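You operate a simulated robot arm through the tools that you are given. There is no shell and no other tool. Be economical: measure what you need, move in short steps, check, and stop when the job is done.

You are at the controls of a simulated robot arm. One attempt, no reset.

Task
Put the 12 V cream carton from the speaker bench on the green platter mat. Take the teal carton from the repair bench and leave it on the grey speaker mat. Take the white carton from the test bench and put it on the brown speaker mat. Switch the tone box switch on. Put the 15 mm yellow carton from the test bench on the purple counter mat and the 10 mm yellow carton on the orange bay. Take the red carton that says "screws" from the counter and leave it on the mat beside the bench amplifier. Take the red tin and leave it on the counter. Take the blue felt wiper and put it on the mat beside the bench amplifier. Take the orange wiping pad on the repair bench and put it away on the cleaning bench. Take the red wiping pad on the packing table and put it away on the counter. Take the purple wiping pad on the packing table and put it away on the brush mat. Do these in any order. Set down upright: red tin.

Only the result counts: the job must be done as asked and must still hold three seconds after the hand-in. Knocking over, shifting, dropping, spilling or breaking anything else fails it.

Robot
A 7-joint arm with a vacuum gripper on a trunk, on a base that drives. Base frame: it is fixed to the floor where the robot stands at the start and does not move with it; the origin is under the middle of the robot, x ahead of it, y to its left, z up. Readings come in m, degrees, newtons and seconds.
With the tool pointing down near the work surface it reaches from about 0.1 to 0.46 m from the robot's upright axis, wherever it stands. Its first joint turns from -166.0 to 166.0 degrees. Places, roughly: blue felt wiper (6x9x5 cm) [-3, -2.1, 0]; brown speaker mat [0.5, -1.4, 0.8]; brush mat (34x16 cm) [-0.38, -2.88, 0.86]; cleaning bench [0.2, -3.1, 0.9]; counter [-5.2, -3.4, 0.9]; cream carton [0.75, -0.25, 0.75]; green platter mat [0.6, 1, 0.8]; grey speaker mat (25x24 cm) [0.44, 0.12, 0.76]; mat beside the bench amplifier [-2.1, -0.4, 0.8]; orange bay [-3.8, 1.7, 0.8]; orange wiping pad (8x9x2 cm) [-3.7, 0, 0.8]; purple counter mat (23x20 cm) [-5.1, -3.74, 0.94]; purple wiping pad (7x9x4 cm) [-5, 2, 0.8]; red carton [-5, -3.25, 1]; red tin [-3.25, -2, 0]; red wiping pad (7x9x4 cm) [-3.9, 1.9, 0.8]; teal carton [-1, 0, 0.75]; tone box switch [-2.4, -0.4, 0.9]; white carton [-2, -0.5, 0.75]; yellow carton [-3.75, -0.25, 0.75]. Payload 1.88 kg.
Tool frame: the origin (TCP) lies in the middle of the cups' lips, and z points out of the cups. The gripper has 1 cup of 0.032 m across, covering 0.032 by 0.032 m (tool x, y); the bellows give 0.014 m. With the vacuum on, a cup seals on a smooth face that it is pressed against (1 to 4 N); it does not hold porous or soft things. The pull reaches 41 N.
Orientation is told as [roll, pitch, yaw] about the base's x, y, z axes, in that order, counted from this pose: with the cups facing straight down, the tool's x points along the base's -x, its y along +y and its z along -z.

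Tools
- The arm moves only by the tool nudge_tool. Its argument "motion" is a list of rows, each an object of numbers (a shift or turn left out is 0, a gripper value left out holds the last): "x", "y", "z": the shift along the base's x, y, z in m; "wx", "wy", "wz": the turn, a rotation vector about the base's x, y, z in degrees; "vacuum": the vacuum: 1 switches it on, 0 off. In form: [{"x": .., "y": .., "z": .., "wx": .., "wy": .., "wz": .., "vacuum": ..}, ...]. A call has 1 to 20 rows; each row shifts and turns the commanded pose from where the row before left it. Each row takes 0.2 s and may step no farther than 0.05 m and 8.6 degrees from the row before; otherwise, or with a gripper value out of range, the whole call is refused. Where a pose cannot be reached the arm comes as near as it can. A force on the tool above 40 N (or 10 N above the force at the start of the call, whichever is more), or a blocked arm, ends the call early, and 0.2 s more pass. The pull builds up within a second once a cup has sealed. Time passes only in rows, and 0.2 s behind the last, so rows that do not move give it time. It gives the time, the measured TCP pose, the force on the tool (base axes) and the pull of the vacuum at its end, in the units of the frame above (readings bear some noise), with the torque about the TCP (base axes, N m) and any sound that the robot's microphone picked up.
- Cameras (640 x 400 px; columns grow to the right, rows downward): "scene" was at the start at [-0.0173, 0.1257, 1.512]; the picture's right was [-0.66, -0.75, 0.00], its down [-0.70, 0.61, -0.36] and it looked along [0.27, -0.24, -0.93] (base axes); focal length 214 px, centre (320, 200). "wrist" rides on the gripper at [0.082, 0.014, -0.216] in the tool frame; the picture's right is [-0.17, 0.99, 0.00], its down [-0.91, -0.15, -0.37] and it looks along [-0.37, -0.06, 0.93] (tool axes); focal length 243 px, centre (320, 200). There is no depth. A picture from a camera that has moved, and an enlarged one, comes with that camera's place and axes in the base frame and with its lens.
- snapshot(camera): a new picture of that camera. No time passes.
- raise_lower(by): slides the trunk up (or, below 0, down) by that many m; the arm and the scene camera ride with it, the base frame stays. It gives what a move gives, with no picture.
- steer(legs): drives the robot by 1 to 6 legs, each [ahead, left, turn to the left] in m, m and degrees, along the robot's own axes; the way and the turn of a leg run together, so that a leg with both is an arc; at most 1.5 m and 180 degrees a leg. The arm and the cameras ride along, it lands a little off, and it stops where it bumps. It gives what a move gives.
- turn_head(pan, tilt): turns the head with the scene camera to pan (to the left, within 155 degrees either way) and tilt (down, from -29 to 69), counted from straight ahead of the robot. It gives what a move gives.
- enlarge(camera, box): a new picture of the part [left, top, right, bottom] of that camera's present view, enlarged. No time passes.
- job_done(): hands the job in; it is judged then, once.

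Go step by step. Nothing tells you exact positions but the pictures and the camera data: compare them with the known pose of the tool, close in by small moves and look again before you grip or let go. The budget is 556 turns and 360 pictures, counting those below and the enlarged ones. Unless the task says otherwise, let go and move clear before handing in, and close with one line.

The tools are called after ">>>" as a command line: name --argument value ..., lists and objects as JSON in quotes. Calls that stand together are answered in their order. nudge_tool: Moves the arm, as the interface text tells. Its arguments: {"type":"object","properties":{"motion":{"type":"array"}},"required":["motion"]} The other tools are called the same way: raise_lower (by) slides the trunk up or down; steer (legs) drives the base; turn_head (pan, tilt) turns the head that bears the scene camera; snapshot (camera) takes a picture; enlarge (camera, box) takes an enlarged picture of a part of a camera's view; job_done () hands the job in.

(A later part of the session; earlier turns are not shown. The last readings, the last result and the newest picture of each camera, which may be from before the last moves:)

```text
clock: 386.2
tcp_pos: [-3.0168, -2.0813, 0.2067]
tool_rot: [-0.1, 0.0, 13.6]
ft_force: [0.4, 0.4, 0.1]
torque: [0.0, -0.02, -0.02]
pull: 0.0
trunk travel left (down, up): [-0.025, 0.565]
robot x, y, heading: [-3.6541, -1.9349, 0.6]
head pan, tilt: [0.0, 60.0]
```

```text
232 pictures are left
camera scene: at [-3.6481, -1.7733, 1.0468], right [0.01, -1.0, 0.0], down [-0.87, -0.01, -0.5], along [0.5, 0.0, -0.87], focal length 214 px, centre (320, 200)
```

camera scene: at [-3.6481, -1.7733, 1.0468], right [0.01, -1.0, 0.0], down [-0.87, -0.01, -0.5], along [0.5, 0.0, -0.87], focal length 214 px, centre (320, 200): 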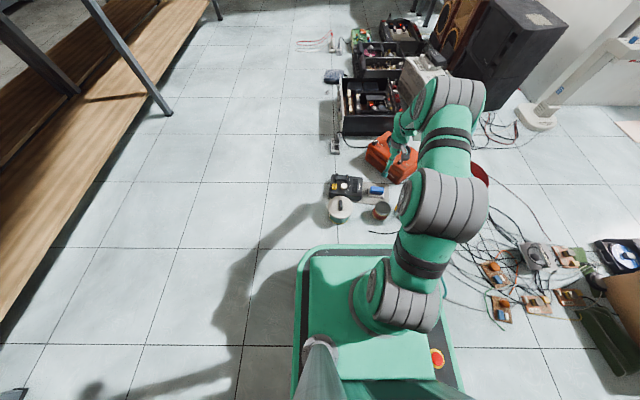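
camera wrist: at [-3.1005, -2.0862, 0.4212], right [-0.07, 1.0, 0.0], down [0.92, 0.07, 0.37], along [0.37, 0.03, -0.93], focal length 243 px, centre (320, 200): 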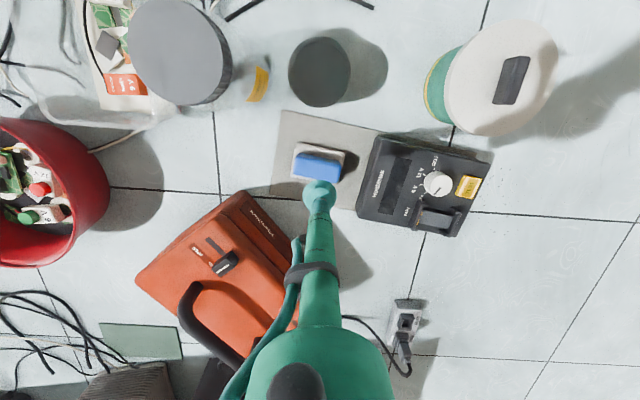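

>>> nudge_tool --motion '[{"z": -0.05, "x": 0.004}, {"z": -0.04}]'

>>> enlarge --camera "wrist" --box '[240, 120, 400, 220]'

>>> enlarge --camera "scene" --box '[320, 130, 440, 230]'

```text
refused: row 1 steps farther than a row can; nothing moved
```

```text
4.00 times, centred on (320, 170) of wrist
camera zoom: at [-3.1005, -2.0862, 0.4212], right [-0.07, 1.0, 0.0], down [0.92, 0.07, 0.37], along [0.37, 0.03, -0.93], focal length 970 px, centre (320, 320)
```

zoom: 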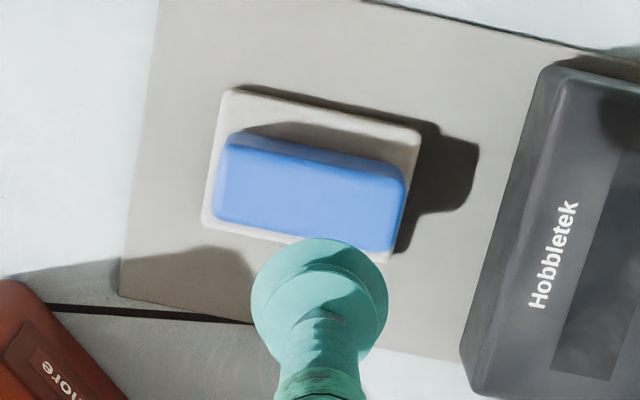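

```text
4.00 times, centred on (380, 180) of scene
camera zoom: at [-3.6481, -1.7733, 1.0468], right [0.01, -1.0, 0.0], down [-0.87, -0.01, -0.5], along [0.5, 0.0, -0.87], focal length 858 px, centre (80, 280)
```

zoom: 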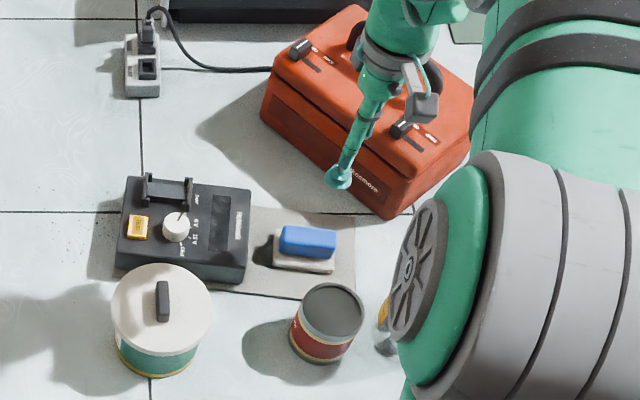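

>>> nudge_tool --motion '[{"z": -0.045, "x": 0.006}, {"z": -0.04}]'

>>> enlarge --camera "wrist" --box '[240, 120, 400, 220]'

```text
clock: 386.8
tcp_pos: [-3.0082, -2.0802, 0.1212]
tool_rot: [-0.2, -0.1, 13.8]
ft_force: [0.5, -0.2, 0.6]
torque: [-0.04, 0.05, -0.01]
pull: 0.2
trunk travel left (down, up): [-0.025, 0.565]
robot x, y, heading: [-3.6533, -1.9408, 0.5]
head pan, tilt: [0.0, 60.0]
```

```text
4.00 times, centred on (320, 170) of wrist
camera zoom: at [-3.0928, -2.0859, 0.336], right [-0.07, 1.0, 0.0], down [0.92, 0.07, 0.38], along [0.38, 0.03, -0.93], focal length 970 px, centre (320, 320)
```

zoom: 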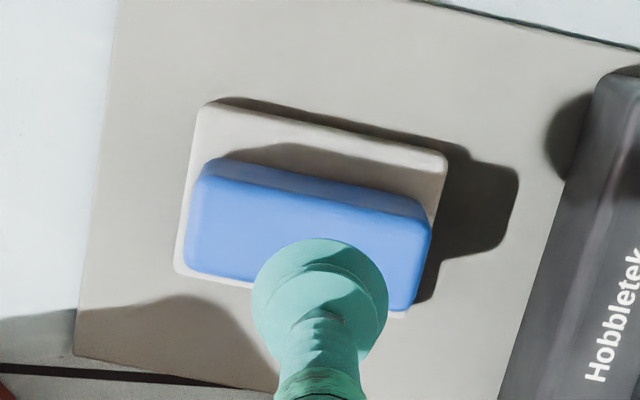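

>>> nudge_tool --motion '[{"z": -0.035, "x": 0.004, "y": -0.001}, {"vacuum": 1, "z": -0.015}, {"z": -0.008}, {"z": -0.006}, {}]'

>>> snapshot --camera "wrist"

```text
clock: 388.0
tcp_pos: [-3.0075, -2.0817, 0.0577]
tool_rot: [0.0, 0.0, 13.7]
ft_force: [-0.3, 0.1, -0.5]
torque: [0.01, 0.02, 0.01]
pull: 0.1
trunk travel left (down, up): [-0.025, 0.565]
robot x, y, heading: [-3.6579, -1.9374, 0.7]
head pan, tilt: [0.0, 60.0]
```

```text
228 pictures are left
camera wrist: at [-3.0903, -2.0874, 0.2725], right [-0.07, 1.0, 0.0], down [0.92, 0.07, 0.37], along [0.37, 0.03, -0.93], focal length 243 px, centre (320, 200)
```

wrist: 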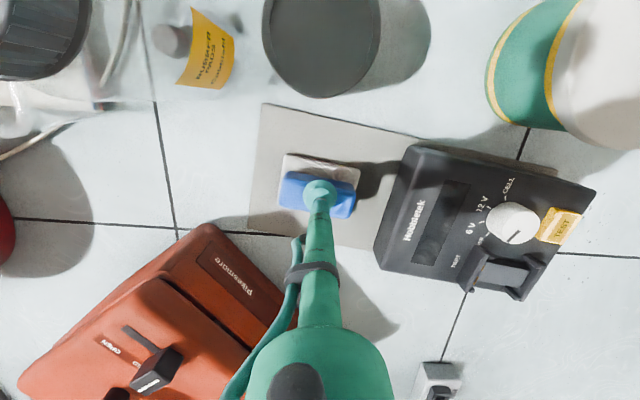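

>>> nudge_tool --motion '[{"z": -0.006, "x": 0.002}, {"z": -0.005}, {}, {}]'

```text
clock: 389.0
tcp_pos: [-3.0028, -2.0819, 0.0472]
tool_rot: [-0.1, 0.0, 13.6]
ft_force: [-8.9, 2.2, 25.5]
torque: [-0.01, -0.32, -0.08]
pull: 40.8
trunk travel left (down, up): [-0.025, 0.565]
robot x, y, heading: [-3.655, -1.9385, 0.6]
head pan, tilt: [0.0, 60.0]
```

Sealed. Raise the trunk straight up.

>>> raise_lower --by 0.15

>>> raise_lower --by 0.4

>>> nudge_tool --motion '[{"x": -0.045}, {"x": -0.045, "y": 0.02}, {"x": -0.04, "y": 0.02}, {"x": -0.04, "y": 0.02, "z": 0.02}, {"x": -0.03, "y": 0.02, "z": 0.03}, {"z": 0.05}, {"z": 0.05}, {"z": 0.05}, {"z": 0.05}, {"z": 0.05}, {"z": 0.05}, {"z": 0.04}]'

>>> snapshot --camera "wrist"

```text
clock: 390.8
tcp_pos: [-3.0045, -2.0821, 0.1962]
tool_rot: [0.0, 0.0, 13.8]
ft_force: [-0.6, 0.1, -0.6]
torque: [0.02, -0.11, 0.01]
pull: 40.6
trunk travel left (down, up): [-0.175, 0.415]
robot x, y, heading: [-3.6535, -1.9377, 0.5]
head pan, tilt: [0.0, 60.0]
```

```text
clock: 394.6
tcp_pos: [-3.0055, -2.0819, 0.5958]
tool_rot: [-0.1, 0.1, 13.7]
ft_force: [-0.2, 0.1, -0.9]
torque: [0.0, -0.09, -0.03]
pull: 40.7
trunk travel left (down, up): [-0.575, 0.015]
robot x, y, heading: [-3.655, -1.9337, 0.4]
head pan, tilt: [0.0, 60.0]
```

```text
clock: 397.2
tcp_pos: [-3.2051, -2.0001, 0.9875]
tool_rot: [0.1, 0.2, 13.7]
ft_force: [0.1, -0.3, 0.0]
torque: [-0.03, -0.06, -0.01]
pull: 40.5
trunk travel left (down, up): [-0.575, 0.015]
robot x, y, heading: [-3.6589, -1.9359, 0.4]
head pan, tilt: [0.0, 60.0]
```

```text
227 pictures are left
camera wrist: at [-3.2886, -2.0057, 1.2034], right [-0.07, 1.0, 0.0], down [0.93, 0.07, 0.37], along [0.37, 0.03, -0.93], focal length 243 px, centre (320, 200)
```

wrist: 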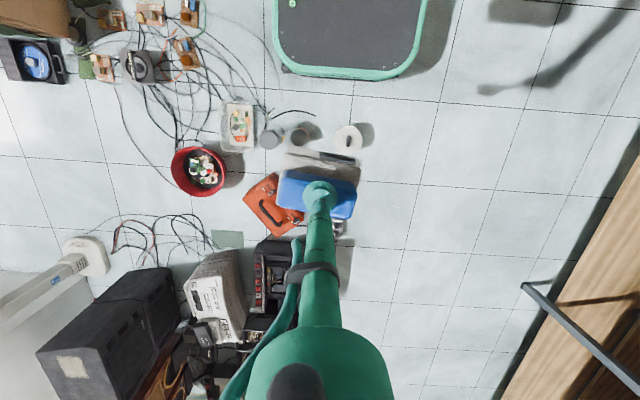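

Wiper held. Drive back to the amplifier mat.

>>> steer --legs '[[-0.12, 0, 0], [0, 0.7, 0], [0, 0, 89.6], [0, -0.85, 0], [0, -0.8, 0], [0.1, 0, 0]]'

>>> turn_head --pan 0 --tilt 50

>>> snapshot --camera "scene"

>>> snapshot --camera "wrist"

```text
clock: 414.5
tcp_pos: [-2.0351, -0.7382, 0.987]
tool_rot: [0.0, 0.0, 102.1]
ft_force: [0.6, -0.3, -1.2]
torque: [0.02, 0.01, 0.02]
pull: 40.4
trunk travel left (down, up): [-0.575, 0.015]
robot x, y, heading: [-2.1099, -1.1817, 88.9]
head pan, tilt: [0.0, 60.0]
```

```text
clock: 415.2
tcp_pos: [-2.0342, -0.7394, 0.9871]
tool_rot: [0.1, 0.0, 102.0]
ft_force: [0.3, 0.3, -1.1]
torque: [0.07, 0.01, 0.03]
pull: 40.4
trunk travel left (down, up): [-0.575, 0.015]
robot x, y, heading: [-2.1145, -1.1881, 88.8]
head pan, tilt: [0.0, 50.0]
```

```text
226 pictures are left
camera scene: at [-2.275, -1.1678, 1.6093], right [1.0, -0.02, 0.0], down [-0.02, -0.77, -0.64], along [0.01, 0.64, -0.77], focal length 214 px, centre (320, 200)
```

scene: 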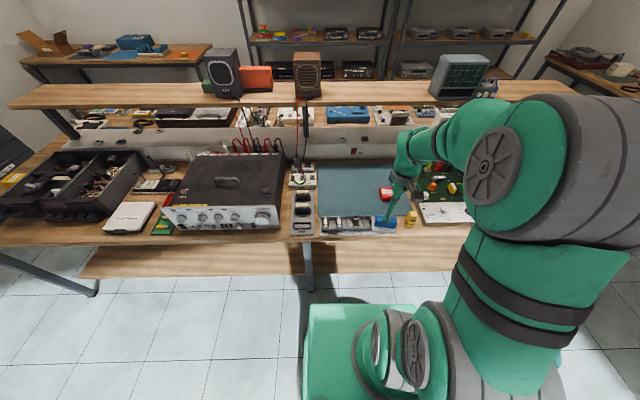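

```text
225 pictures are left
camera wrist: at [-2.031, -0.8222, 1.2028], right [-1.0, -0.04, 0.0], down [-0.04, 0.93, 0.37], along [-0.02, 0.37, -0.93], focal length 243 px, centre (320, 200)
```

wrist: 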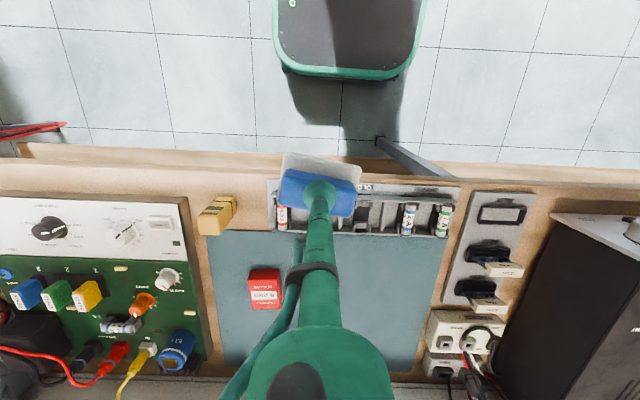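

Screws carton sits on the mat. Place the wiper at about (-2.13, -0.48).

>>> nudge_tool --motion '[{"x": -0.02, "y": 0.043}, {"x": -0.02, "y": 0.043}, {"x": -0.02, "y": 0.043}, {"x": -0.02, "y": 0.043}, {"x": -0.01, "y": 0.043}, {"y": 0.04}, {"z": -0.05}]'

>>> snapshot --camera "wrist"

```text
clock: 416.8
tcp_pos: [-2.1265, -0.4829, 0.9361]
tool_rot: [0.0, 0.0, 102.0]
ft_force: [-0.6, -0.8, -1.3]
torque: [0.04, 0.01, -0.03]
pull: 40.4
trunk travel left (down, up): [-0.575, 0.015]
robot x, y, heading: [-2.112, -1.1854, 89.0]
head pan, tilt: [0.0, 50.0]
```

```text
224 pictures are left
camera wrist: at [-2.1233, -0.5653, 1.1514], right [-1.0, -0.04, 0.0], down [-0.04, 0.93, 0.37], along [-0.02, 0.37, -0.93], focal length 243 px, centre (320, 200)
```

wrist: 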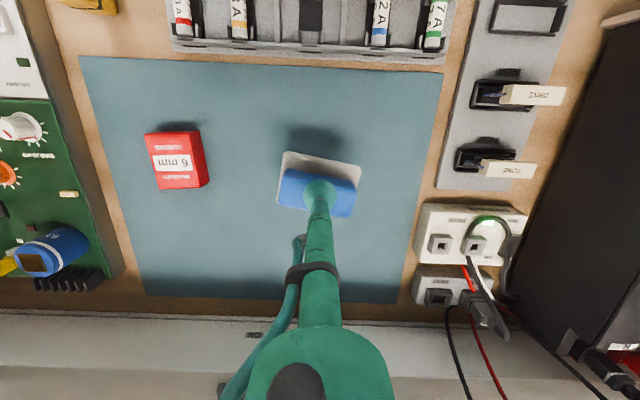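

>>> nudge_tool --motion '[{"z": -0.045}, {"z": -0.03}, {"z": -0.01}, {"z": -0.006}, {}]'

>>> nudge_tool --motion '[{"z": -0.004}, {"z": -0.004}, {}]'

```text
clock: 417.7
tcp_pos: [-2.1248, -0.483, 0.8561]
tool_rot: [-0.1, -0.5, 102.1]
ft_force: [1.8, -10.0, 14.9]
torque: [0.32, -0.12, -0.18]
pull: 40.8
trunk travel left (down, up): [-0.575, 0.015]
robot x, y, heading: [-2.1088, -1.1852, 88.8]
head pan, tilt: [0.0, 50.0]
stopped in row 4: the force on the tool passed its limit at 43 N (the readings are from after the stop); the commanded pose is now the measured one
```

```text
clock: 418.2
tcp_pos: [-2.1255, -0.4804, 0.8557]
tool_rot: [-0.2, -0.9, 101.9]
ft_force: [-0.6, -4.7, 12.9]
torque: [0.25, -0.08, -0.22]
pull: 40.5
trunk travel left (down, up): [-0.575, 0.015]
robot x, y, heading: [-2.1107, -1.1857, 88.8]
head pan, tilt: [0.0, 50.0]
stopped in row 2: the force on the tool passed its limit at 44 N (the readings are from after the stop); the commanded pose is now the measured one
```

Firm contact. Release and lift.

>>> nudge_tool --motion '[{"vacuum": 0}, {}, {}, {}, {"z": 0.01}, {"z": 0.05}, {"z": 0.05}, {"y": -0.045}, {"y": -0.045}, {"y": -0.045}, {"y": -0.045}, {"y": -0.045}]'

>>> snapshot --camera "scene"

>>> enlarge --camera "scene" --box '[270, 140, 430, 250]'

```text
clock: 420.8
tcp_pos: [-2.1244, -0.7061, 0.9625]
tool_rot: [-0.1, -0.7, 101.8]
ft_force: [-0.4, -0.4, 0.9]
torque: [0.02, 0.02, -0.03]
pull: 0.0
trunk travel left (down, up): [-0.575, 0.015]
robot x, y, heading: [-2.1136, -1.1897, 89.1]
head pan, tilt: [0.0, 50.0]
```

```text
223 pictures are left
camera scene: at [-2.2749, -1.1685, 1.6093], right [1.0, -0.02, 0.0], down [-0.02, -0.77, -0.64], along [0.01, 0.64, -0.77], focal length 214 px, centre (320, 200)
```

scene: 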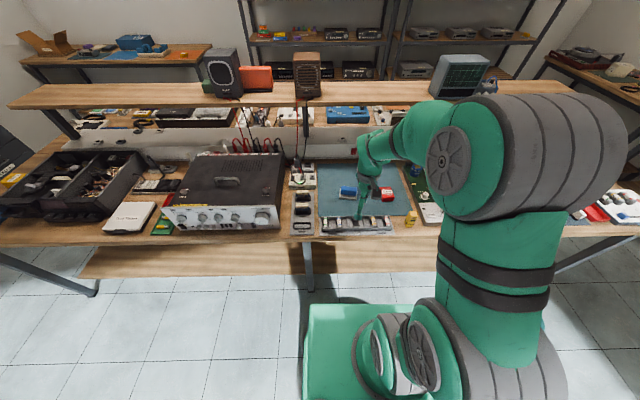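

```text
3.64 times, centred on (350, 195) of scene
camera zoom: at [-2.2749, -1.1685, 1.6093], right [1.0, -0.02, 0.0], down [-0.02, -0.77, -0.64], along [0.01, 0.64, -0.77], focal length 780 px, centre (211, 218)
```

zoom: 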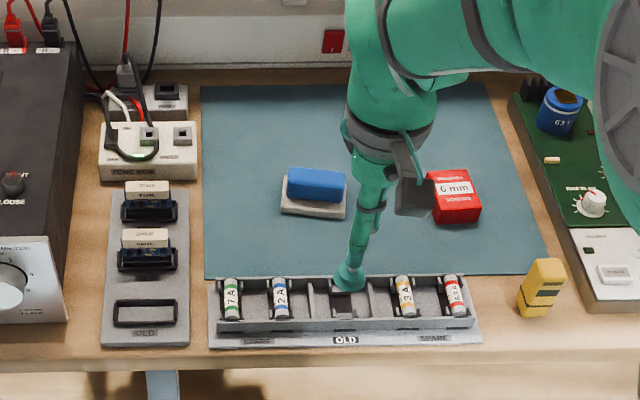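

All good. Now the red tin; drive back to the western stance.

>>> nudge_tool --motion '[{"wy": 0.7}]'

>>> steer --legs '[[0, 0.85, 0], [0, 0.8, 0], [0, 0, -89], [0, -0.75, 0], [0.1, 0, 0]]'

>>> raise_lower --by -0.4

>>> snapshot --camera "wrist"

```text
clock: 421.2
tcp_pos: [-2.125, -0.7055, 0.9624]
tool_rot: [0.6, -0.7, 101.9]
ft_force: [-0.7, -0.2, 0.1]
torque: [-0.03, -0.04, 0.0]
pull: 0.0
trunk travel left (down, up): [-0.575, 0.015]
robot x, y, heading: [-2.1112, -1.1877, 88.8]
head pan, tilt: [0.0, 50.0]
```

```text
clock: 437.8
tcp_pos: [-3.1775, -1.8929, 0.9629]
tool_rot: [0.6, -0.7, 12.0]
ft_force: [-0.1, -1.2, 0.2]
torque: [-0.01, 0.01, 0.02]
pull: 0.0
trunk travel left (down, up): [-0.575, 0.015]
robot x, y, heading: [-3.66, -1.9065, -0.8]
head pan, tilt: [0.0, 50.0]
```

```text
clock: 441.6
tcp_pos: [-3.1776, -1.8918, 0.5625]
tool_rot: [0.5, -0.7, 12.2]
ft_force: [-0.2, 0.9, -1.1]
torque: [0.0, -0.01, 0.01]
pull: 0.1
trunk travel left (down, up): [-0.175, 0.415]
robot x, y, heading: [-3.6596, -1.9059, -1.2]
head pan, tilt: [0.0, 50.0]
```

```text
221 pictures are left
camera wrist: at [-3.2633, -1.8983, 0.777], right [-0.04, 1.0, 0.01], down [0.92, 0.04, 0.38], along [0.38, 0.03, -0.92], focal length 243 px, centre (320, 200)
```

wrist: 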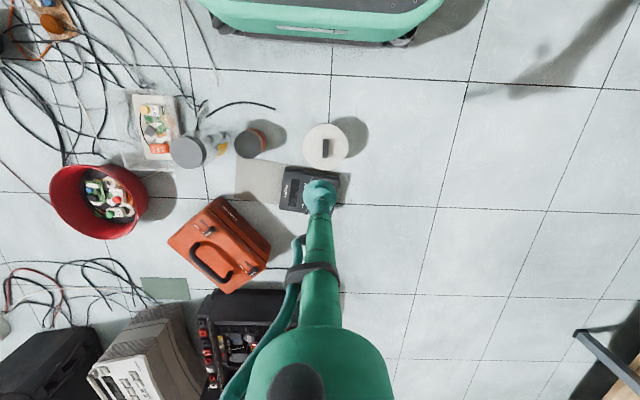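

Red tin lid at about (-3.147, -2.085). Level the tool, move above and lower.

>>> nudge_tool --motion '[{"wx": -0.73, "wy": 0.56, "x": 0.01, "y": -0.045}, {"x": 0.01, "y": -0.045}, {"x": 0.01, "y": -0.048}, {"y": -0.048}, {"z": -0.04}, {"z": -0.04}, {"z": -0.04}]'

>>> raise_lower --by -0.15

>>> snapshot --camera "wrist"

```text
clock: 443.2
tcp_pos: [-3.1469, -2.0778, 0.4431]
tool_rot: [0.1, -0.2, 12.1]
ft_force: [-0.4, 0.4, 0.5]
torque: [0.03, -0.02, -0.03]
pull: 0.1
trunk travel left (down, up): [-0.175, 0.415]
robot x, y, heading: [-3.6605, -1.9068, -1.3]
head pan, tilt: [0.0, 50.0]
```

```text
clock: 444.9
tcp_pos: [-3.1477, -2.0777, 0.2901]
tool_rot: [0.0, 0.0, 12.1]
ft_force: [-0.3, 0.3, 0.9]
torque: [0.0, 0.02, -0.01]
pull: 0.0
trunk travel left (down, up): [-0.025, 0.565]
robot x, y, heading: [-3.6568, -1.9073, -1.1]
head pan, tilt: [0.0, 50.0]
```

```text
220 pictures are left
camera wrist: at [-3.2308, -2.0802, 0.5075], right [-0.04, 1.0, 0.0], down [0.93, 0.04, 0.38], along [0.38, 0.02, -0.93], focal length 243 px, centre (320, 200)
```

wrist: 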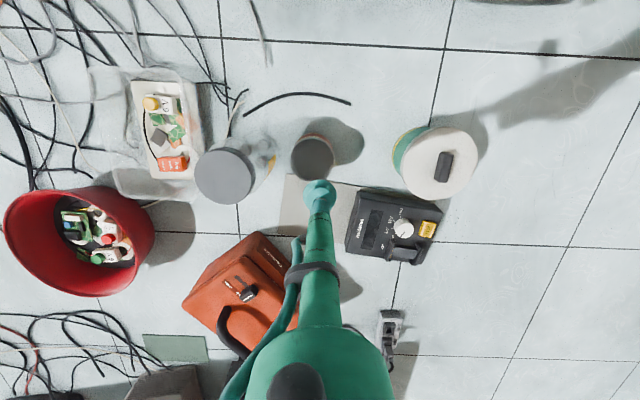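

>>> nudge_tool --motion '[{"x": 0.007, "y": -0.008, "z": -0.045}, {"z": -0.045}, {"z": -0.045}, {"z": -0.02}]'

>>> snapshot --camera "wrist"

>>> turn_head --pan -10 --tilt 55

>>> enlarge --camera "scene" --box '[260, 120, 420, 260]'

```text
clock: 445.9
tcp_pos: [-3.1413, -2.0834, 0.137]
tool_rot: [0.0, -0.1, 12.1]
ft_force: [0.4, 0.0, 0.0]
torque: [-0.01, -0.02, 0.0]
pull: 0.0
trunk travel left (down, up): [-0.025, 0.565]
robot x, y, heading: [-3.6626, -1.9023, -1.1]
head pan, tilt: [0.0, 50.0]
```

```text
219 pictures are left
camera wrist: at [-3.2251, -2.0858, 0.352], right [-0.04, 1.0, 0.0], down [0.93, 0.04, 0.38], along [0.38, 0.02, -0.93], focal length 243 px, centre (320, 200)
```

wrist: 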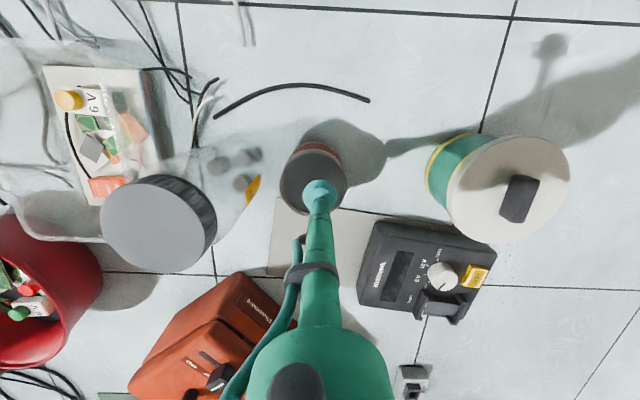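

```text
clock: 446.6
tcp_pos: [-3.1416, -2.0821, 0.1374]
tool_rot: [0.0, 0.0, 12.0]
ft_force: [0.4, 0.5, -0.3]
torque: [-0.03, 0.02, -0.02]
pull: 0.0
trunk travel left (down, up): [-0.025, 0.565]
robot x, y, heading: [-3.657, -1.9069, -1.1]
head pan, tilt: [-10.0, 55.0]
```

```text
2.86 times, centred on (340, 190) of scene
camera zoom: at [-3.6448, -1.7568, 1.0528], right [-0.19, -0.98, 0.0], down [-0.8, 0.16, -0.57], along [0.56, -0.11, -0.82], focal length 613 px, centre (263, 229)
```

zoom: 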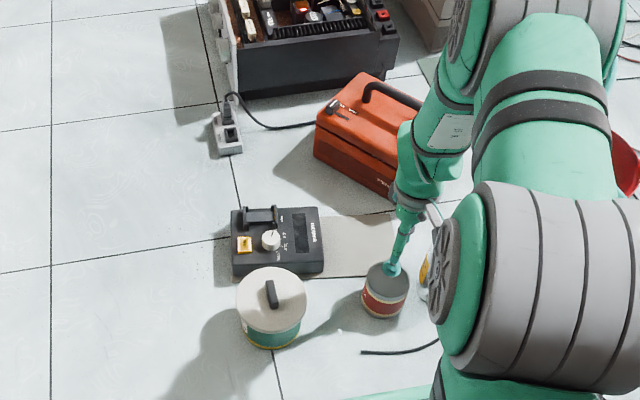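

>>> nudge_tool --motion '[{"x": 0.003, "y": -0.004, "z": -0.03, "vacuum": 1}, {"z": -0.012}, {"z": -0.006}, {"z": -0.005}, {}]'

```text
clock: 447.9
tcp_pos: [-3.1364, -2.0894, 0.0837]
tool_rot: [-0.2, -0.1, 12.0]
ft_force: [-2.5, 2.9, 10.9]
torque: [-0.01, -0.01, -0.11]
pull: 40.6
trunk travel left (down, up): [-0.025, 0.565]
robot x, y, heading: [-3.659, -1.9083, -1.2]
head pan, tilt: [-10.0, 55.0]
```

Sealed on the lid. Raise straight up.

>>> raise_lower --by 0.15

>>> raise_lower --by 0.4

>>> nudge_tool --motion '[{"x": -0.04, "y": 0.02}, {"x": -0.04, "y": 0.03}, {"y": 0.04, "z": 0.02}, {"y": 0.03, "z": 0.03}, {"z": 0.05}, {"z": 0.05}, {"z": 0.05}, {"z": 0.05}, {"z": 0.05}, {"z": 0.05}, {"z": 0.05}, {"z": 0.05}]'

>>> snapshot --camera "wrist"

```text
clock: 449.6
tcp_pos: [-3.1373, -2.0892, 0.2342]
tool_rot: [0.0, -0.1, 12.1]
ft_force: [0.0, -0.2, -3.5]
torque: [0.0, 0.03, -0.02]
pull: 40.6
trunk travel left (down, up): [-0.175, 0.415]
robot x, y, heading: [-3.6575, -1.9051, -0.9]
head pan, tilt: [-10.0, 55.0]
```

```text
clock: 453.4
tcp_pos: [-3.1377, -2.0899, 0.6333]
tool_rot: [0.1, -0.1, 12.1]
ft_force: [0.0, -0.2, -2.9]
torque: [0.0, 0.04, 0.02]
pull: 40.8
trunk travel left (down, up): [-0.575, 0.015]
robot x, y, heading: [-3.6592, -1.906, -1.0]
head pan, tilt: [-10.0, 55.0]
```

```text
clock: 456.0
tcp_pos: [-3.2186, -1.9687, 1.0829]
tool_rot: [0.0, -0.1, 12.1]
ft_force: [0.1, 0.6, -3.4]
torque: [0.02, 0.02, 0.01]
pull: 41.4
trunk travel left (down, up): [-0.575, 0.015]
robot x, y, heading: [-3.6607, -1.9047, -1.0]
head pan, tilt: [-10.0, 55.0]
```

```text
217 pictures are left
camera wrist: at [-3.3006, -1.9711, 1.2981], right [-0.04, 1.0, 0.0], down [0.93, 0.04, 0.37], along [0.37, 0.02, -0.93], focal length 243 px, centre (320, 200)
```

wrist: 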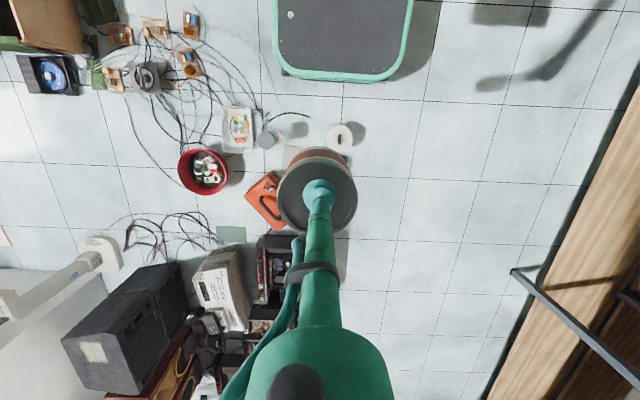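

Tin held upright. Carry it to the counter; I plan to set it on bare wood at the back right, about (-5.35, -2.95).

>>> steer --legs '[[-0.77, 0, 0], [0, 0, 91], [-1.22, 0, 0], [0, 0, 90]]'

>>> turn_head --pan 0 --tilt 50

>>> snapshot --camera "scene"

>>> snapshot --camera "wrist"

```text
clock: 473.6
tcp_pos: [-4.906, -3.0477, 1.0817]
tool_rot: [0.1, 0.0, -169.1]
ft_force: [0.0, -0.2, -2.5]
torque: [-0.01, -0.02, 0.01]
pull: 40.6
trunk travel left (down, up): [-0.575, 0.015]
robot x, y, heading: [-4.465, -3.1199, 178.0]
head pan, tilt: [-10.0, 55.0]
```

```text
clock: 474.3
tcp_pos: [-4.9064, -3.0481, 1.0822]
tool_rot: [0.0, 0.0, -169.0]
ft_force: [0.1, -0.5, -2.1]
torque: [-0.04, 0.0, -0.01]
pull: 41.3
trunk travel left (down, up): [-0.575, 0.015]
robot x, y, heading: [-4.4696, -3.119, 178.0]
head pan, tilt: [0.0, 50.0]
```

```text
216 pictures are left
camera scene: at [-4.4874, -3.2826, 1.6093], right [0.04, 1.0, 0.0], down [0.77, -0.03, -0.64], along [-0.64, 0.02, -0.77], focal length 214 px, centre (320, 200)
```

scene: 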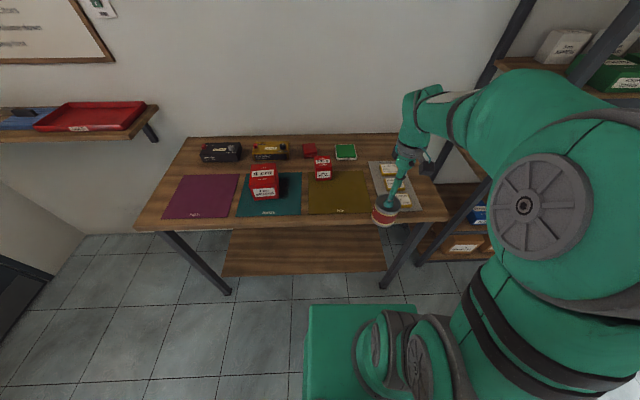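

```text
215 pictures are left
camera wrist: at [-4.8231, -3.0454, 1.2976], right [0.03, -1.0, 0.0], down [-0.93, -0.02, 0.37], along [-0.37, -0.01, -0.93], focal length 243 px, centre (320, 200)
```

wrist: 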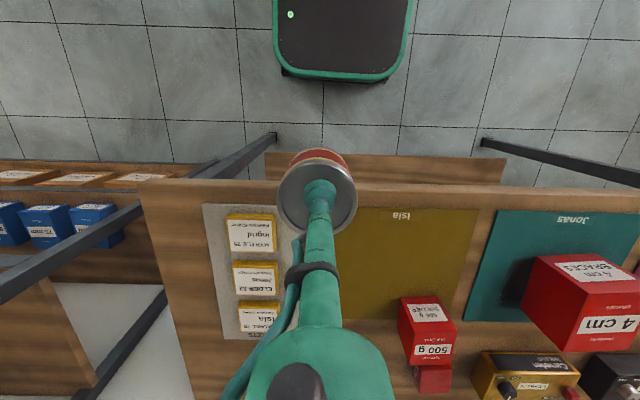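

>>> steer --legs '[[0.18, 0, 1.5]]'

>>> nudge_tool --motion '[{"x": -0.04, "y": 0.014}, {"x": -0.04, "y": 0.014}, {"x": -0.04, "y": 0.014}, {"x": -0.04, "y": 0.014}]'

>>> snapshot --camera "wrist"

>>> snapshot --camera "scene"

```text
clock: 475.8
tcp_pos: [-5.0916, -3.0554, 1.0817]
tool_rot: [0.0, 0.0, -167.4]
ft_force: [0.7, -0.6, -2.8]
torque: [-0.02, -0.03, 0.03]
pull: 40.5
trunk travel left (down, up): [-0.575, 0.015]
robot x, y, heading: [-4.6469, -3.1151, 179.6]
head pan, tilt: [0.0, 50.0]
```

```text
clock: 476.8
tcp_pos: [-5.2525, -2.9989, 1.0815]
tool_rot: [0.0, 0.1, -167.5]
ft_force: [0.3, -0.1, -3.3]
torque: [0.01, -0.03, -0.03]
pull: 40.6
trunk travel left (down, up): [-0.575, 0.015]
robot x, y, heading: [-4.6504, -3.108, 179.4]
head pan, tilt: [0.0, 50.0]
```

```text
214 pictures are left
camera wrist: at [-5.1692, -2.9947, 1.2974], right [0.05, -1.0, 0.0], down [-0.93, -0.05, 0.37], along [-0.37, -0.02, -0.93], focal length 243 px, centre (320, 200)
```

wrist: 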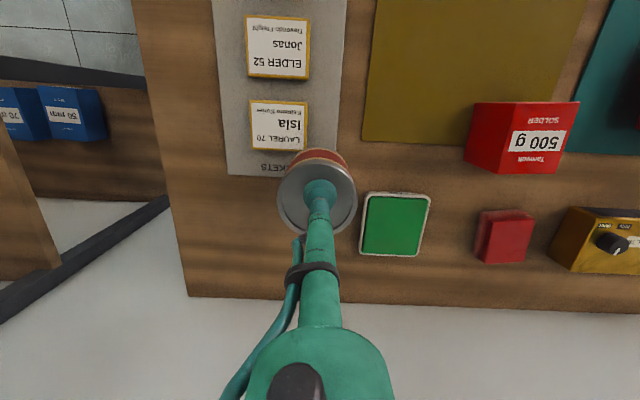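

```text
213 pictures are left
camera scene: at [-4.6663, -3.2787, 1.6093], right [0.01, 1.0, 0.0], down [0.77, -0.01, -0.64], along [-0.64, 0.01, -0.77], focal length 214 px, centre (320, 200)
```

scene: 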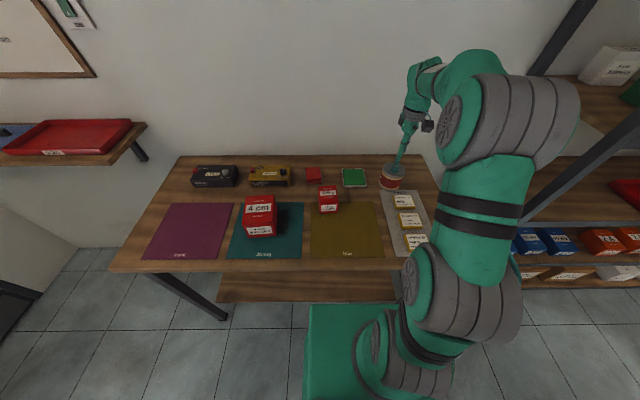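

>>> nudge_tool --motion '[{"x": -0.03, "y": 0.02, "z": -0.015}, {"x": -0.03, "y": 0.02, "z": -0.015}, {"x": -0.03, "y": 0.015}, {"x": -0.02, "y": 0.01}, {"z": -0.03}]'

>>> snapshot --camera "wrist"

```text
clock: 478.0
tcp_pos: [-5.3616, -2.9359, 1.0248]
tool_rot: [0.0, -0.4, -167.4]
ft_force: [1.3, 0.4, 10.9]
torque: [0.0, -0.06, 0.15]
pull: 40.6
trunk travel left (down, up): [-0.575, 0.015]
robot x, y, heading: [-4.6472, -3.117, 179.3]
head pan, tilt: [0.0, 50.0]
```

```text
212 pictures are left
camera wrist: at [-5.276, -2.9302, 1.2398], right [0.05, -1.0, 0.0], down [-0.92, -0.05, 0.38], along [-0.38, -0.02, -0.93], focal length 243 px, centre (320, 200)
```

wrist: 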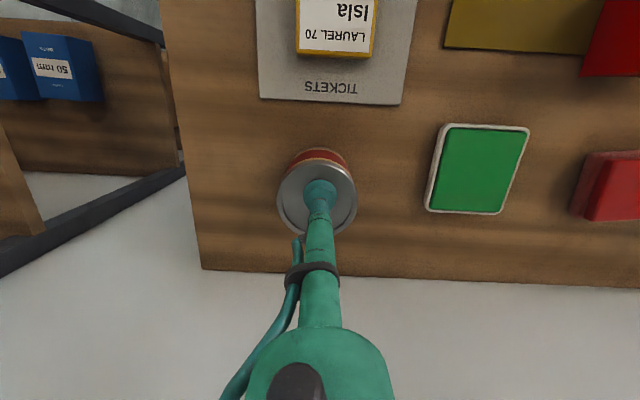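

Contact already (counter ≈0.94). Release gently and rise.

>>> nudge_tool --motion '[{"z": -0.002}, {"vacuum": 0}, {}, {}, {}, {"z": 0.01}, {"z": 0.03}, {"x": 0.03, "z": 0.02}, {"x": 0.045}, {"x": 0.045}, {"x": 0.045}, {"x": 0.045}]'

>>> snapshot --camera "scene"

>>> enlarge --camera "scene" --box '[180, 130, 460, 270]'

```text
clock: 480.6
tcp_pos: [-5.1516, -2.9363, 1.0801]
tool_rot: [-0.1, -0.1, -167.4]
ft_force: [1.1, -0.3, 0.2]
torque: [-0.02, -0.04, 0.02]
pull: 0.1
trunk travel left (down, up): [-0.575, 0.015]
robot x, y, heading: [-4.6503, -3.114, 179.3]
head pan, tilt: [0.0, 50.0]
```

```text
211 pictures are left
camera scene: at [-4.6653, -3.2789, 1.6093], right [0.01, 1.0, 0.0], down [0.77, -0.01, -0.64], along [-0.64, 0.01, -0.77], focal length 214 px, centre (320, 200)
```

scene: 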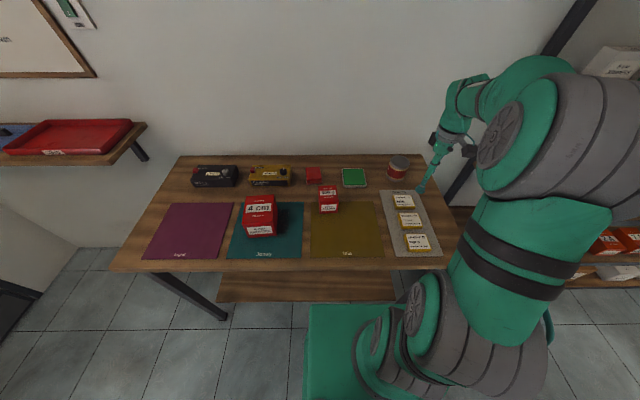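

```text
2.29 times, centred on (320, 200) of scene
camera zoom: at [-4.6653, -3.2789, 1.6093], right [0.01, 1.0, 0.0], down [0.77, -0.01, -0.64], along [-0.64, 0.01, -0.77], focal length 490 px, centre (320, 200)
```

zoom: 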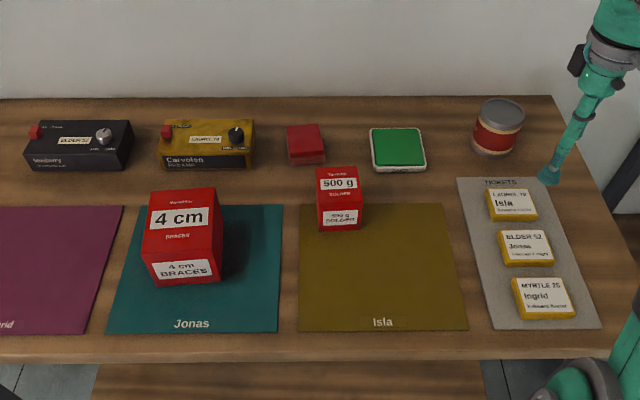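

Tin stands upright on the counter. Next: the 15 mm carton; drive back to the test bench's west end.

>>> steer --legs '[[-0.2, 0, 0], [0, 0, -89.3], [1.45, 0, 0], [1.45, 0, 0], [0, 0, -90], [0.09, 0, 0]]'

>>> snapshot --camera "wrist"

```text
clock: 503.9
tcp_pos: [-3.9673, -0.3857, 1.0788]
tool_rot: [0.0, 0.0, 16.8]
ft_force: [0.0, 0.9, 0.4]
torque: [-0.02, 0.02, -0.01]
pull: 0.0
trunk travel left (down, up): [-0.575, 0.015]
robot x, y, heading: [-4.4842, -0.246, 3.8]
head pan, tilt: [0.0, 50.0]
```

```text
209 pictures are left
camera wrist: at [-4.0496, -0.3959, 1.2945], right [-0.13, 0.99, 0.0], down [0.92, 0.12, 0.37], along [0.37, 0.05, -0.93], focal length 243 px, centre (320, 200)
```

wrist: 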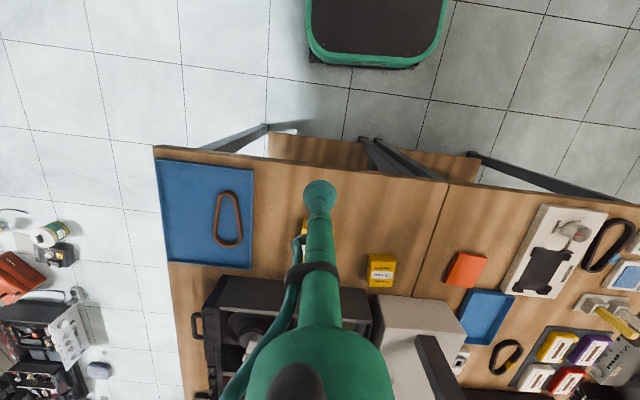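

>>> steer --legs '[[0.15, 0, -3.8]]'

>>> nudge_tool --motion '[{"z": -0.04, "y": 0.03}, {"z": -0.04, "y": 0.03}, {"z": -0.04, "y": 0.03}, {"y": 0.04}]'

>>> snapshot --camera "wrist"

```text
clock: 505.3
tcp_pos: [-3.8295, -0.4151, 1.0791]
tool_rot: [-0.1, 0.0, 13.1]
ft_force: [-0.3, -1.1, 0.8]
torque: [-0.03, 0.02, -0.01]
pull: 0.1
trunk travel left (down, up): [-0.575, 0.015]
robot x, y, heading: [-4.3385, -0.2436, 0.0]
head pan, tilt: [0.0, 50.0]
```

```text
clock: 506.3
tcp_pos: [-3.8313, -0.2854, 0.9597]
tool_rot: [0.1, 0.0, 13.0]
ft_force: [0.7, 0.2, -0.5]
torque: [0.02, 0.02, 0.02]
pull: 0.0
trunk travel left (down, up): [-0.575, 0.015]
robot x, y, heading: [-4.3357, -0.2434, -0.2]
head pan, tilt: [0.0, 50.0]
```

```text
208 pictures are left
camera wrist: at [-3.9141, -0.2897, 1.1749], right [-0.06, 1.0, 0.0], down [0.93, 0.06, 0.37], along [0.37, 0.02, -0.93], focal length 243 px, centre (320, 200)
```

wrist: 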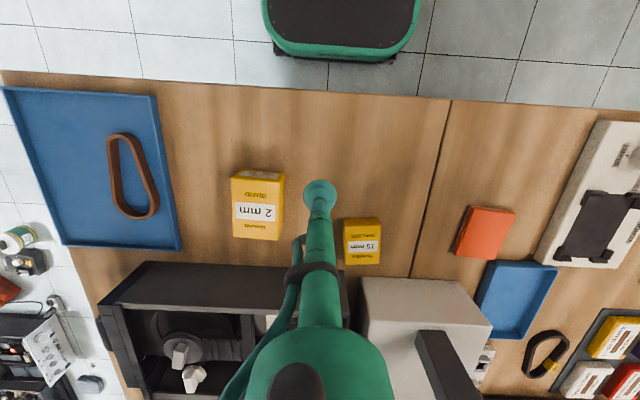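

15 mm carton centre (-3.711, -0.212). Move over and descend.

>>> nudge_tool --motion '[{"x": 0.04, "y": 0.025}, {"x": 0.04, "y": 0.024}, {"x": 0.04, "y": 0.024}, {"z": -0.045}, {"z": -0.03, "vacuum": 1}]'

>>> snapshot --camera "wrist"

```text
clock: 507.5
tcp_pos: [-3.7085, -0.2132, 0.8824]
tool_rot: [0.0, -0.1, 13.1]
ft_force: [0.2, -0.1, -0.1]
torque: [0.0, -0.02, 0.03]
pull: 0.0
trunk travel left (down, up): [-0.575, 0.015]
robot x, y, heading: [-4.3362, -0.2407, -0.2]
head pan, tilt: [0.0, 50.0]
```

```text
207 pictures are left
camera wrist: at [-3.7919, -0.2179, 1.0987], right [-0.06, 1.0, 0.0], down [0.93, 0.06, 0.38], along [0.37, 0.02, -0.93], focal length 243 px, centre (320, 200)
```

wrist: 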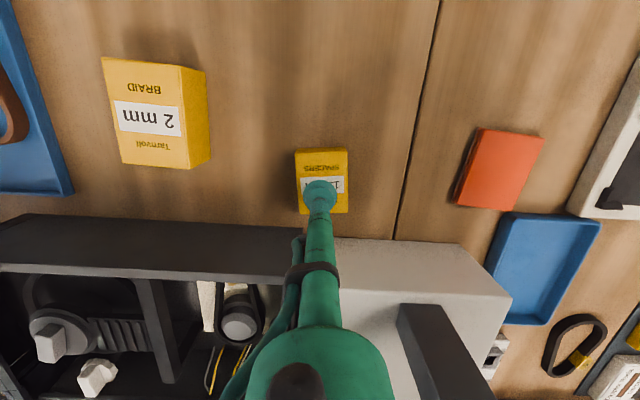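

>>> nudge_tool --motion '[{"z": -0.025}, {"z": -0.01}, {"z": -0.006}, {}, {}]'

```text
clock: 508.7
tcp_pos: [-3.7086, -0.213, 0.8455]
tool_rot: [0.0, -0.3, 13.1]
ft_force: [-0.9, 2.2, 29.4]
torque: [0.05, 0.08, -0.04]
pull: 41.0
trunk travel left (down, up): [-0.575, 0.015]
robot x, y, heading: [-4.336, -0.2409, -0.1]
head pan, tilt: [0.0, 50.0]
```

Sealed. Lift, retract, drive to the counter's purple mat.

>>> nudge_tool --motion '[{"z": 0.03}, {"z": 0.05}, {"z": 0.05, "x": -0.005}, {"x": -0.045}, {"x": -0.045}, {"x": -0.045}, {"x": -0.04, "z": 0.03}, {"x": -0.03, "z": 0.04}, {"z": 0.04}]'

>>> steer --legs '[[-0.1, 0, 0], [0, 0, 90.1], [-1.12, 0, 0], [-1.12, 0, 0], [-1.12, 0, 0], [0, 0, 90]]'

>>> snapshot --camera "scene"

>>> snapshot --camera "wrist"

```text
refused: row 3 steps farther than a row can; nothing moved
```

```text
clock: 531.4
tcp_pos: [-4.9371, -3.093, 0.842]
tool_rot: [-0.9, 0.2, 139.4]
ft_force: [3.6, -1.2, 2.2]
torque: [0.1, 0.37, 0.03]
pull: 0.0
trunk travel left (down, up): [-0.575, 0.015]
robot x, y, heading: [-4.5542, -3.5892, 126.3]
head pan, tilt: [0.0, 50.0]
stopped in leg 6: the force on the tool passed its limit at 141 N (the readings are from after the stop); the commanded pose is now the measured one
```

```text
206 pictures are left
camera scene: at [-4.6951, -3.6726, 1.6093], right [0.81, 0.59, 0.0], down [0.45, -0.62, -0.64], along [-0.38, 0.52, -0.77], focal length 214 px, centre (320, 200)
```

scene: 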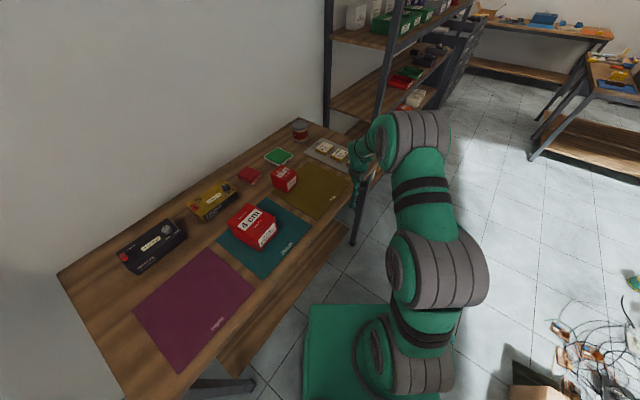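

```text
205 pictures are left
camera wrist: at [-4.8864, -3.1575, 1.0581], right [-0.77, -0.64, -0.02], down [-0.6, 0.71, 0.37], along [-0.23, 0.3, -0.93], focal length 243 px, centre (320, 200)
```

wrist: 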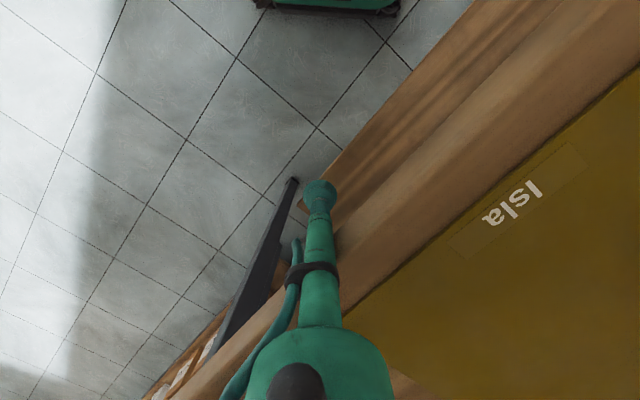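

The lift was refused (step too long) while the drive still ran – the arm travelled low and hit the counter side. I must check what happened: first turn away again, then raise the arm and inspect.

>>> steer --legs '[[0, 0, -20]]'

>>> snapshot --camera "wrist"

>>> turn_head --pan 30 --tilt 60

>>> snapshot --camera "scene"

```text
clock: 532.9
tcp_pos: [-4.7417, -2.9895, 0.8417]
tool_rot: [-0.8, 0.3, 119.1]
ft_force: [0.7, -1.0, -1.0]
torque: [-0.02, 0.01, 0.04]
pull: 0.0
trunk travel left (down, up): [-0.575, 0.015]
robot x, y, heading: [-4.5549, -3.589, 106.3]
head pan, tilt: [0.0, 50.0]
```

```text
204 pictures are left
camera wrist: at [-4.7168, -3.0686, 1.0578], right [-0.94, -0.34, -0.02], down [-0.32, 0.87, 0.37], along [-0.11, 0.36, -0.93], focal length 243 px, centre (320, 200)
```

wrist: 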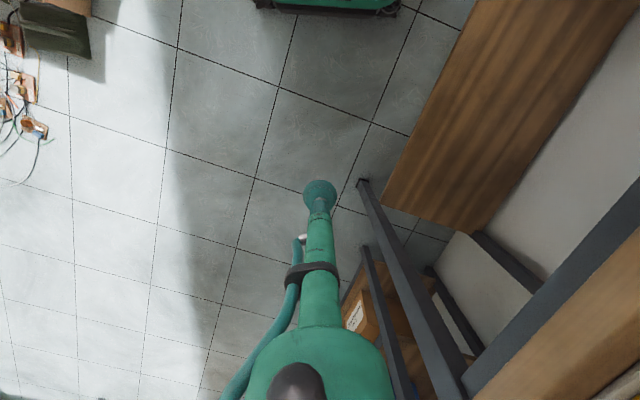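

```text
clock: 533.9
tcp_pos: [-4.7413, -2.9907, 0.8423]
tool_rot: [-0.8, 0.2, 119.1]
ft_force: [-0.6, -0.3, -0.4]
torque: [-0.02, 0.0, 0.0]
pull: 0.0
trunk travel left (down, up): [-0.575, 0.015]
robot x, y, heading: [-4.5545, -3.5857, 105.9]
head pan, tilt: [30.0, 60.0]
```

```text
203 pictures are left
camera scene: at [-4.7423, -3.6454, 1.5968], right [0.7, 0.72, 0.0], down [0.62, -0.6, -0.5], along [-0.36, 0.35, -0.87], focal length 214 px, centre (320, 200)
```

scene: 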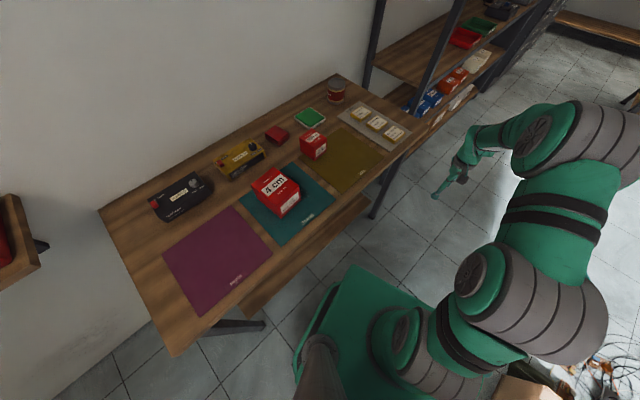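

>>> nudge_tool --motion '[{"z": 0.045, "vacuum": 0}, {"z": 0.045}, {"z": 0.045}, {"z": 0.045}, {"z": 0.045}, {"y": -0.045}, {"y": -0.045}, {"y": -0.045}, {"y": -0.045}]'

>>> turn_head --pan 0 --tilt 45

>>> snapshot --camera "scene"

>>> turn_head --pan -60 --tilt 35

>>> snapshot --camera "scene"

>>> turn_head --pan 60 --tilt 50

>>> snapshot --camera "scene"

>>> snapshot --camera "wrist"

```text
clock: 535.9
tcp_pos: [-4.7387, -3.1709, 1.0675]
tool_rot: [-0.9, 0.2, 119.1]
ft_force: [0.6, 0.1, 0.5]
torque: [0.0, 0.01, -0.04]
pull: 0.1
trunk travel left (down, up): [-0.575, 0.015]
robot x, y, heading: [-4.5548, -3.587, 106.0]
head pan, tilt: [30.0, 60.0]
```

```text
clock: 536.8
tcp_pos: [-4.7392, -3.1685, 1.0679]
tool_rot: [-0.9, 0.2, 118.9]
ft_force: [0.0, -0.3, -0.1]
torque: [0.02, 0.0, 0.03]
pull: 0.0
trunk travel left (down, up): [-0.575, 0.015]
robot x, y, heading: [-4.5551, -3.5901, 105.9]
head pan, tilt: [0.0, 45.0]
```

```text
202 pictures are left
camera scene: at [-4.7168, -3.6137, 1.6162], right [0.96, 0.28, 0.0], down [0.2, -0.68, -0.71], along [-0.19, 0.68, -0.71], focal length 214 px, centre (320, 200)
```

scene: 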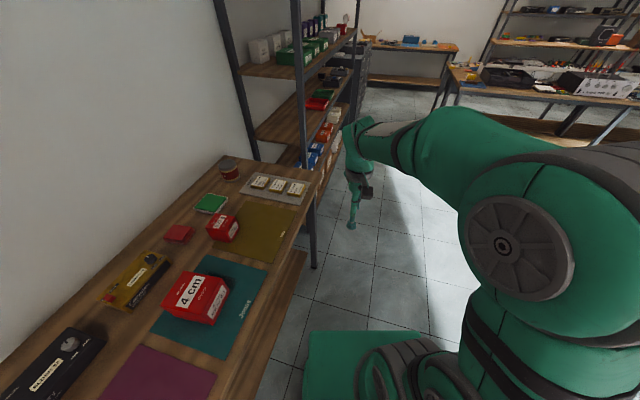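

```text
clock: 538.1
tcp_pos: [-4.7373, -3.1692, 1.0689]
tool_rot: [-0.9, 0.2, 119.2]
ft_force: [-0.6, -0.3, -0.6]
torque: [-0.02, -0.02, 0.03]
pull: 0.1
trunk travel left (down, up): [-0.575, 0.015]
robot x, y, heading: [-4.5599, -3.5866, 106.0]
head pan, tilt: [-60.0, 35.0]
```

```text
201 pictures are left
camera scene: at [-4.6333, -3.6285, 1.631], right [0.72, -0.69, 0.0], down [-0.4, -0.41, -0.82], along [0.57, 0.59, -0.57], focal length 214 px, centre (320, 200)
```

scene: 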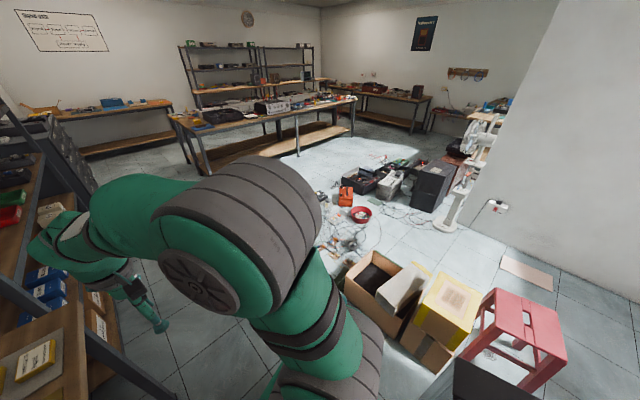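

```text
clock: 540.1
tcp_pos: [-4.7388, -3.1687, 1.069]
tool_rot: [-0.8, 0.2, 119.1]
ft_force: [0.9, -0.1, 1.3]
torque: [0.03, 0.02, 0.04]
pull: 0.1
trunk travel left (down, up): [-0.575, 0.015]
robot x, y, heading: [-4.5573, -3.5858, 105.8]
head pan, tilt: [60.0, 50.0]
```

```text
200 pictures are left
camera scene: at [-4.7691, -3.6732, 1.6093], right [0.24, 0.97, 0.0], down [0.74, -0.19, -0.64], along [-0.62, 0.16, -0.77], focal length 214 px, centre (320, 200)
```

scene: 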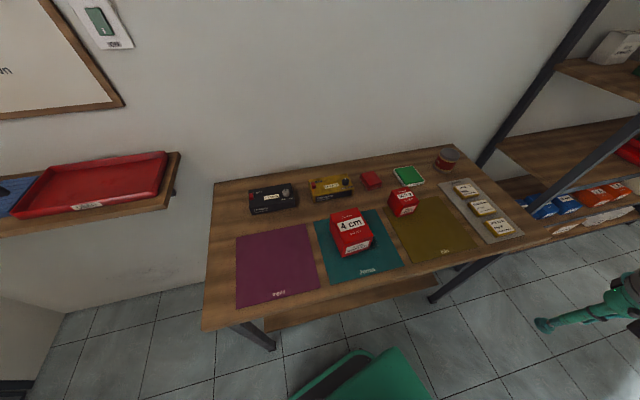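

```text
199 pictures are left
camera wrist: at [-4.7149, -3.2487, 1.2838], right [-0.94, -0.34, -0.02], down [-0.32, 0.87, 0.37], along [-0.11, 0.36, -0.93], focal length 243 px, centre (320, 200)
```

wrist: 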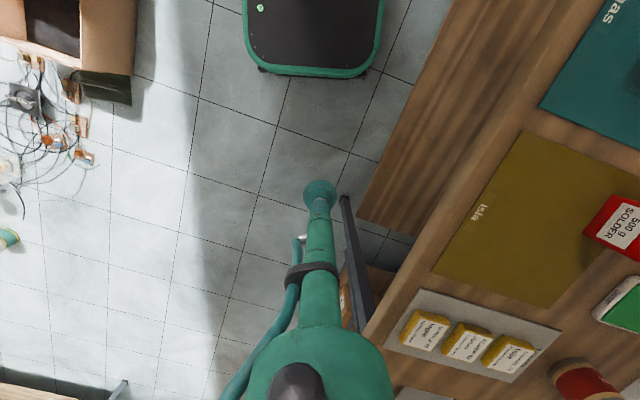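

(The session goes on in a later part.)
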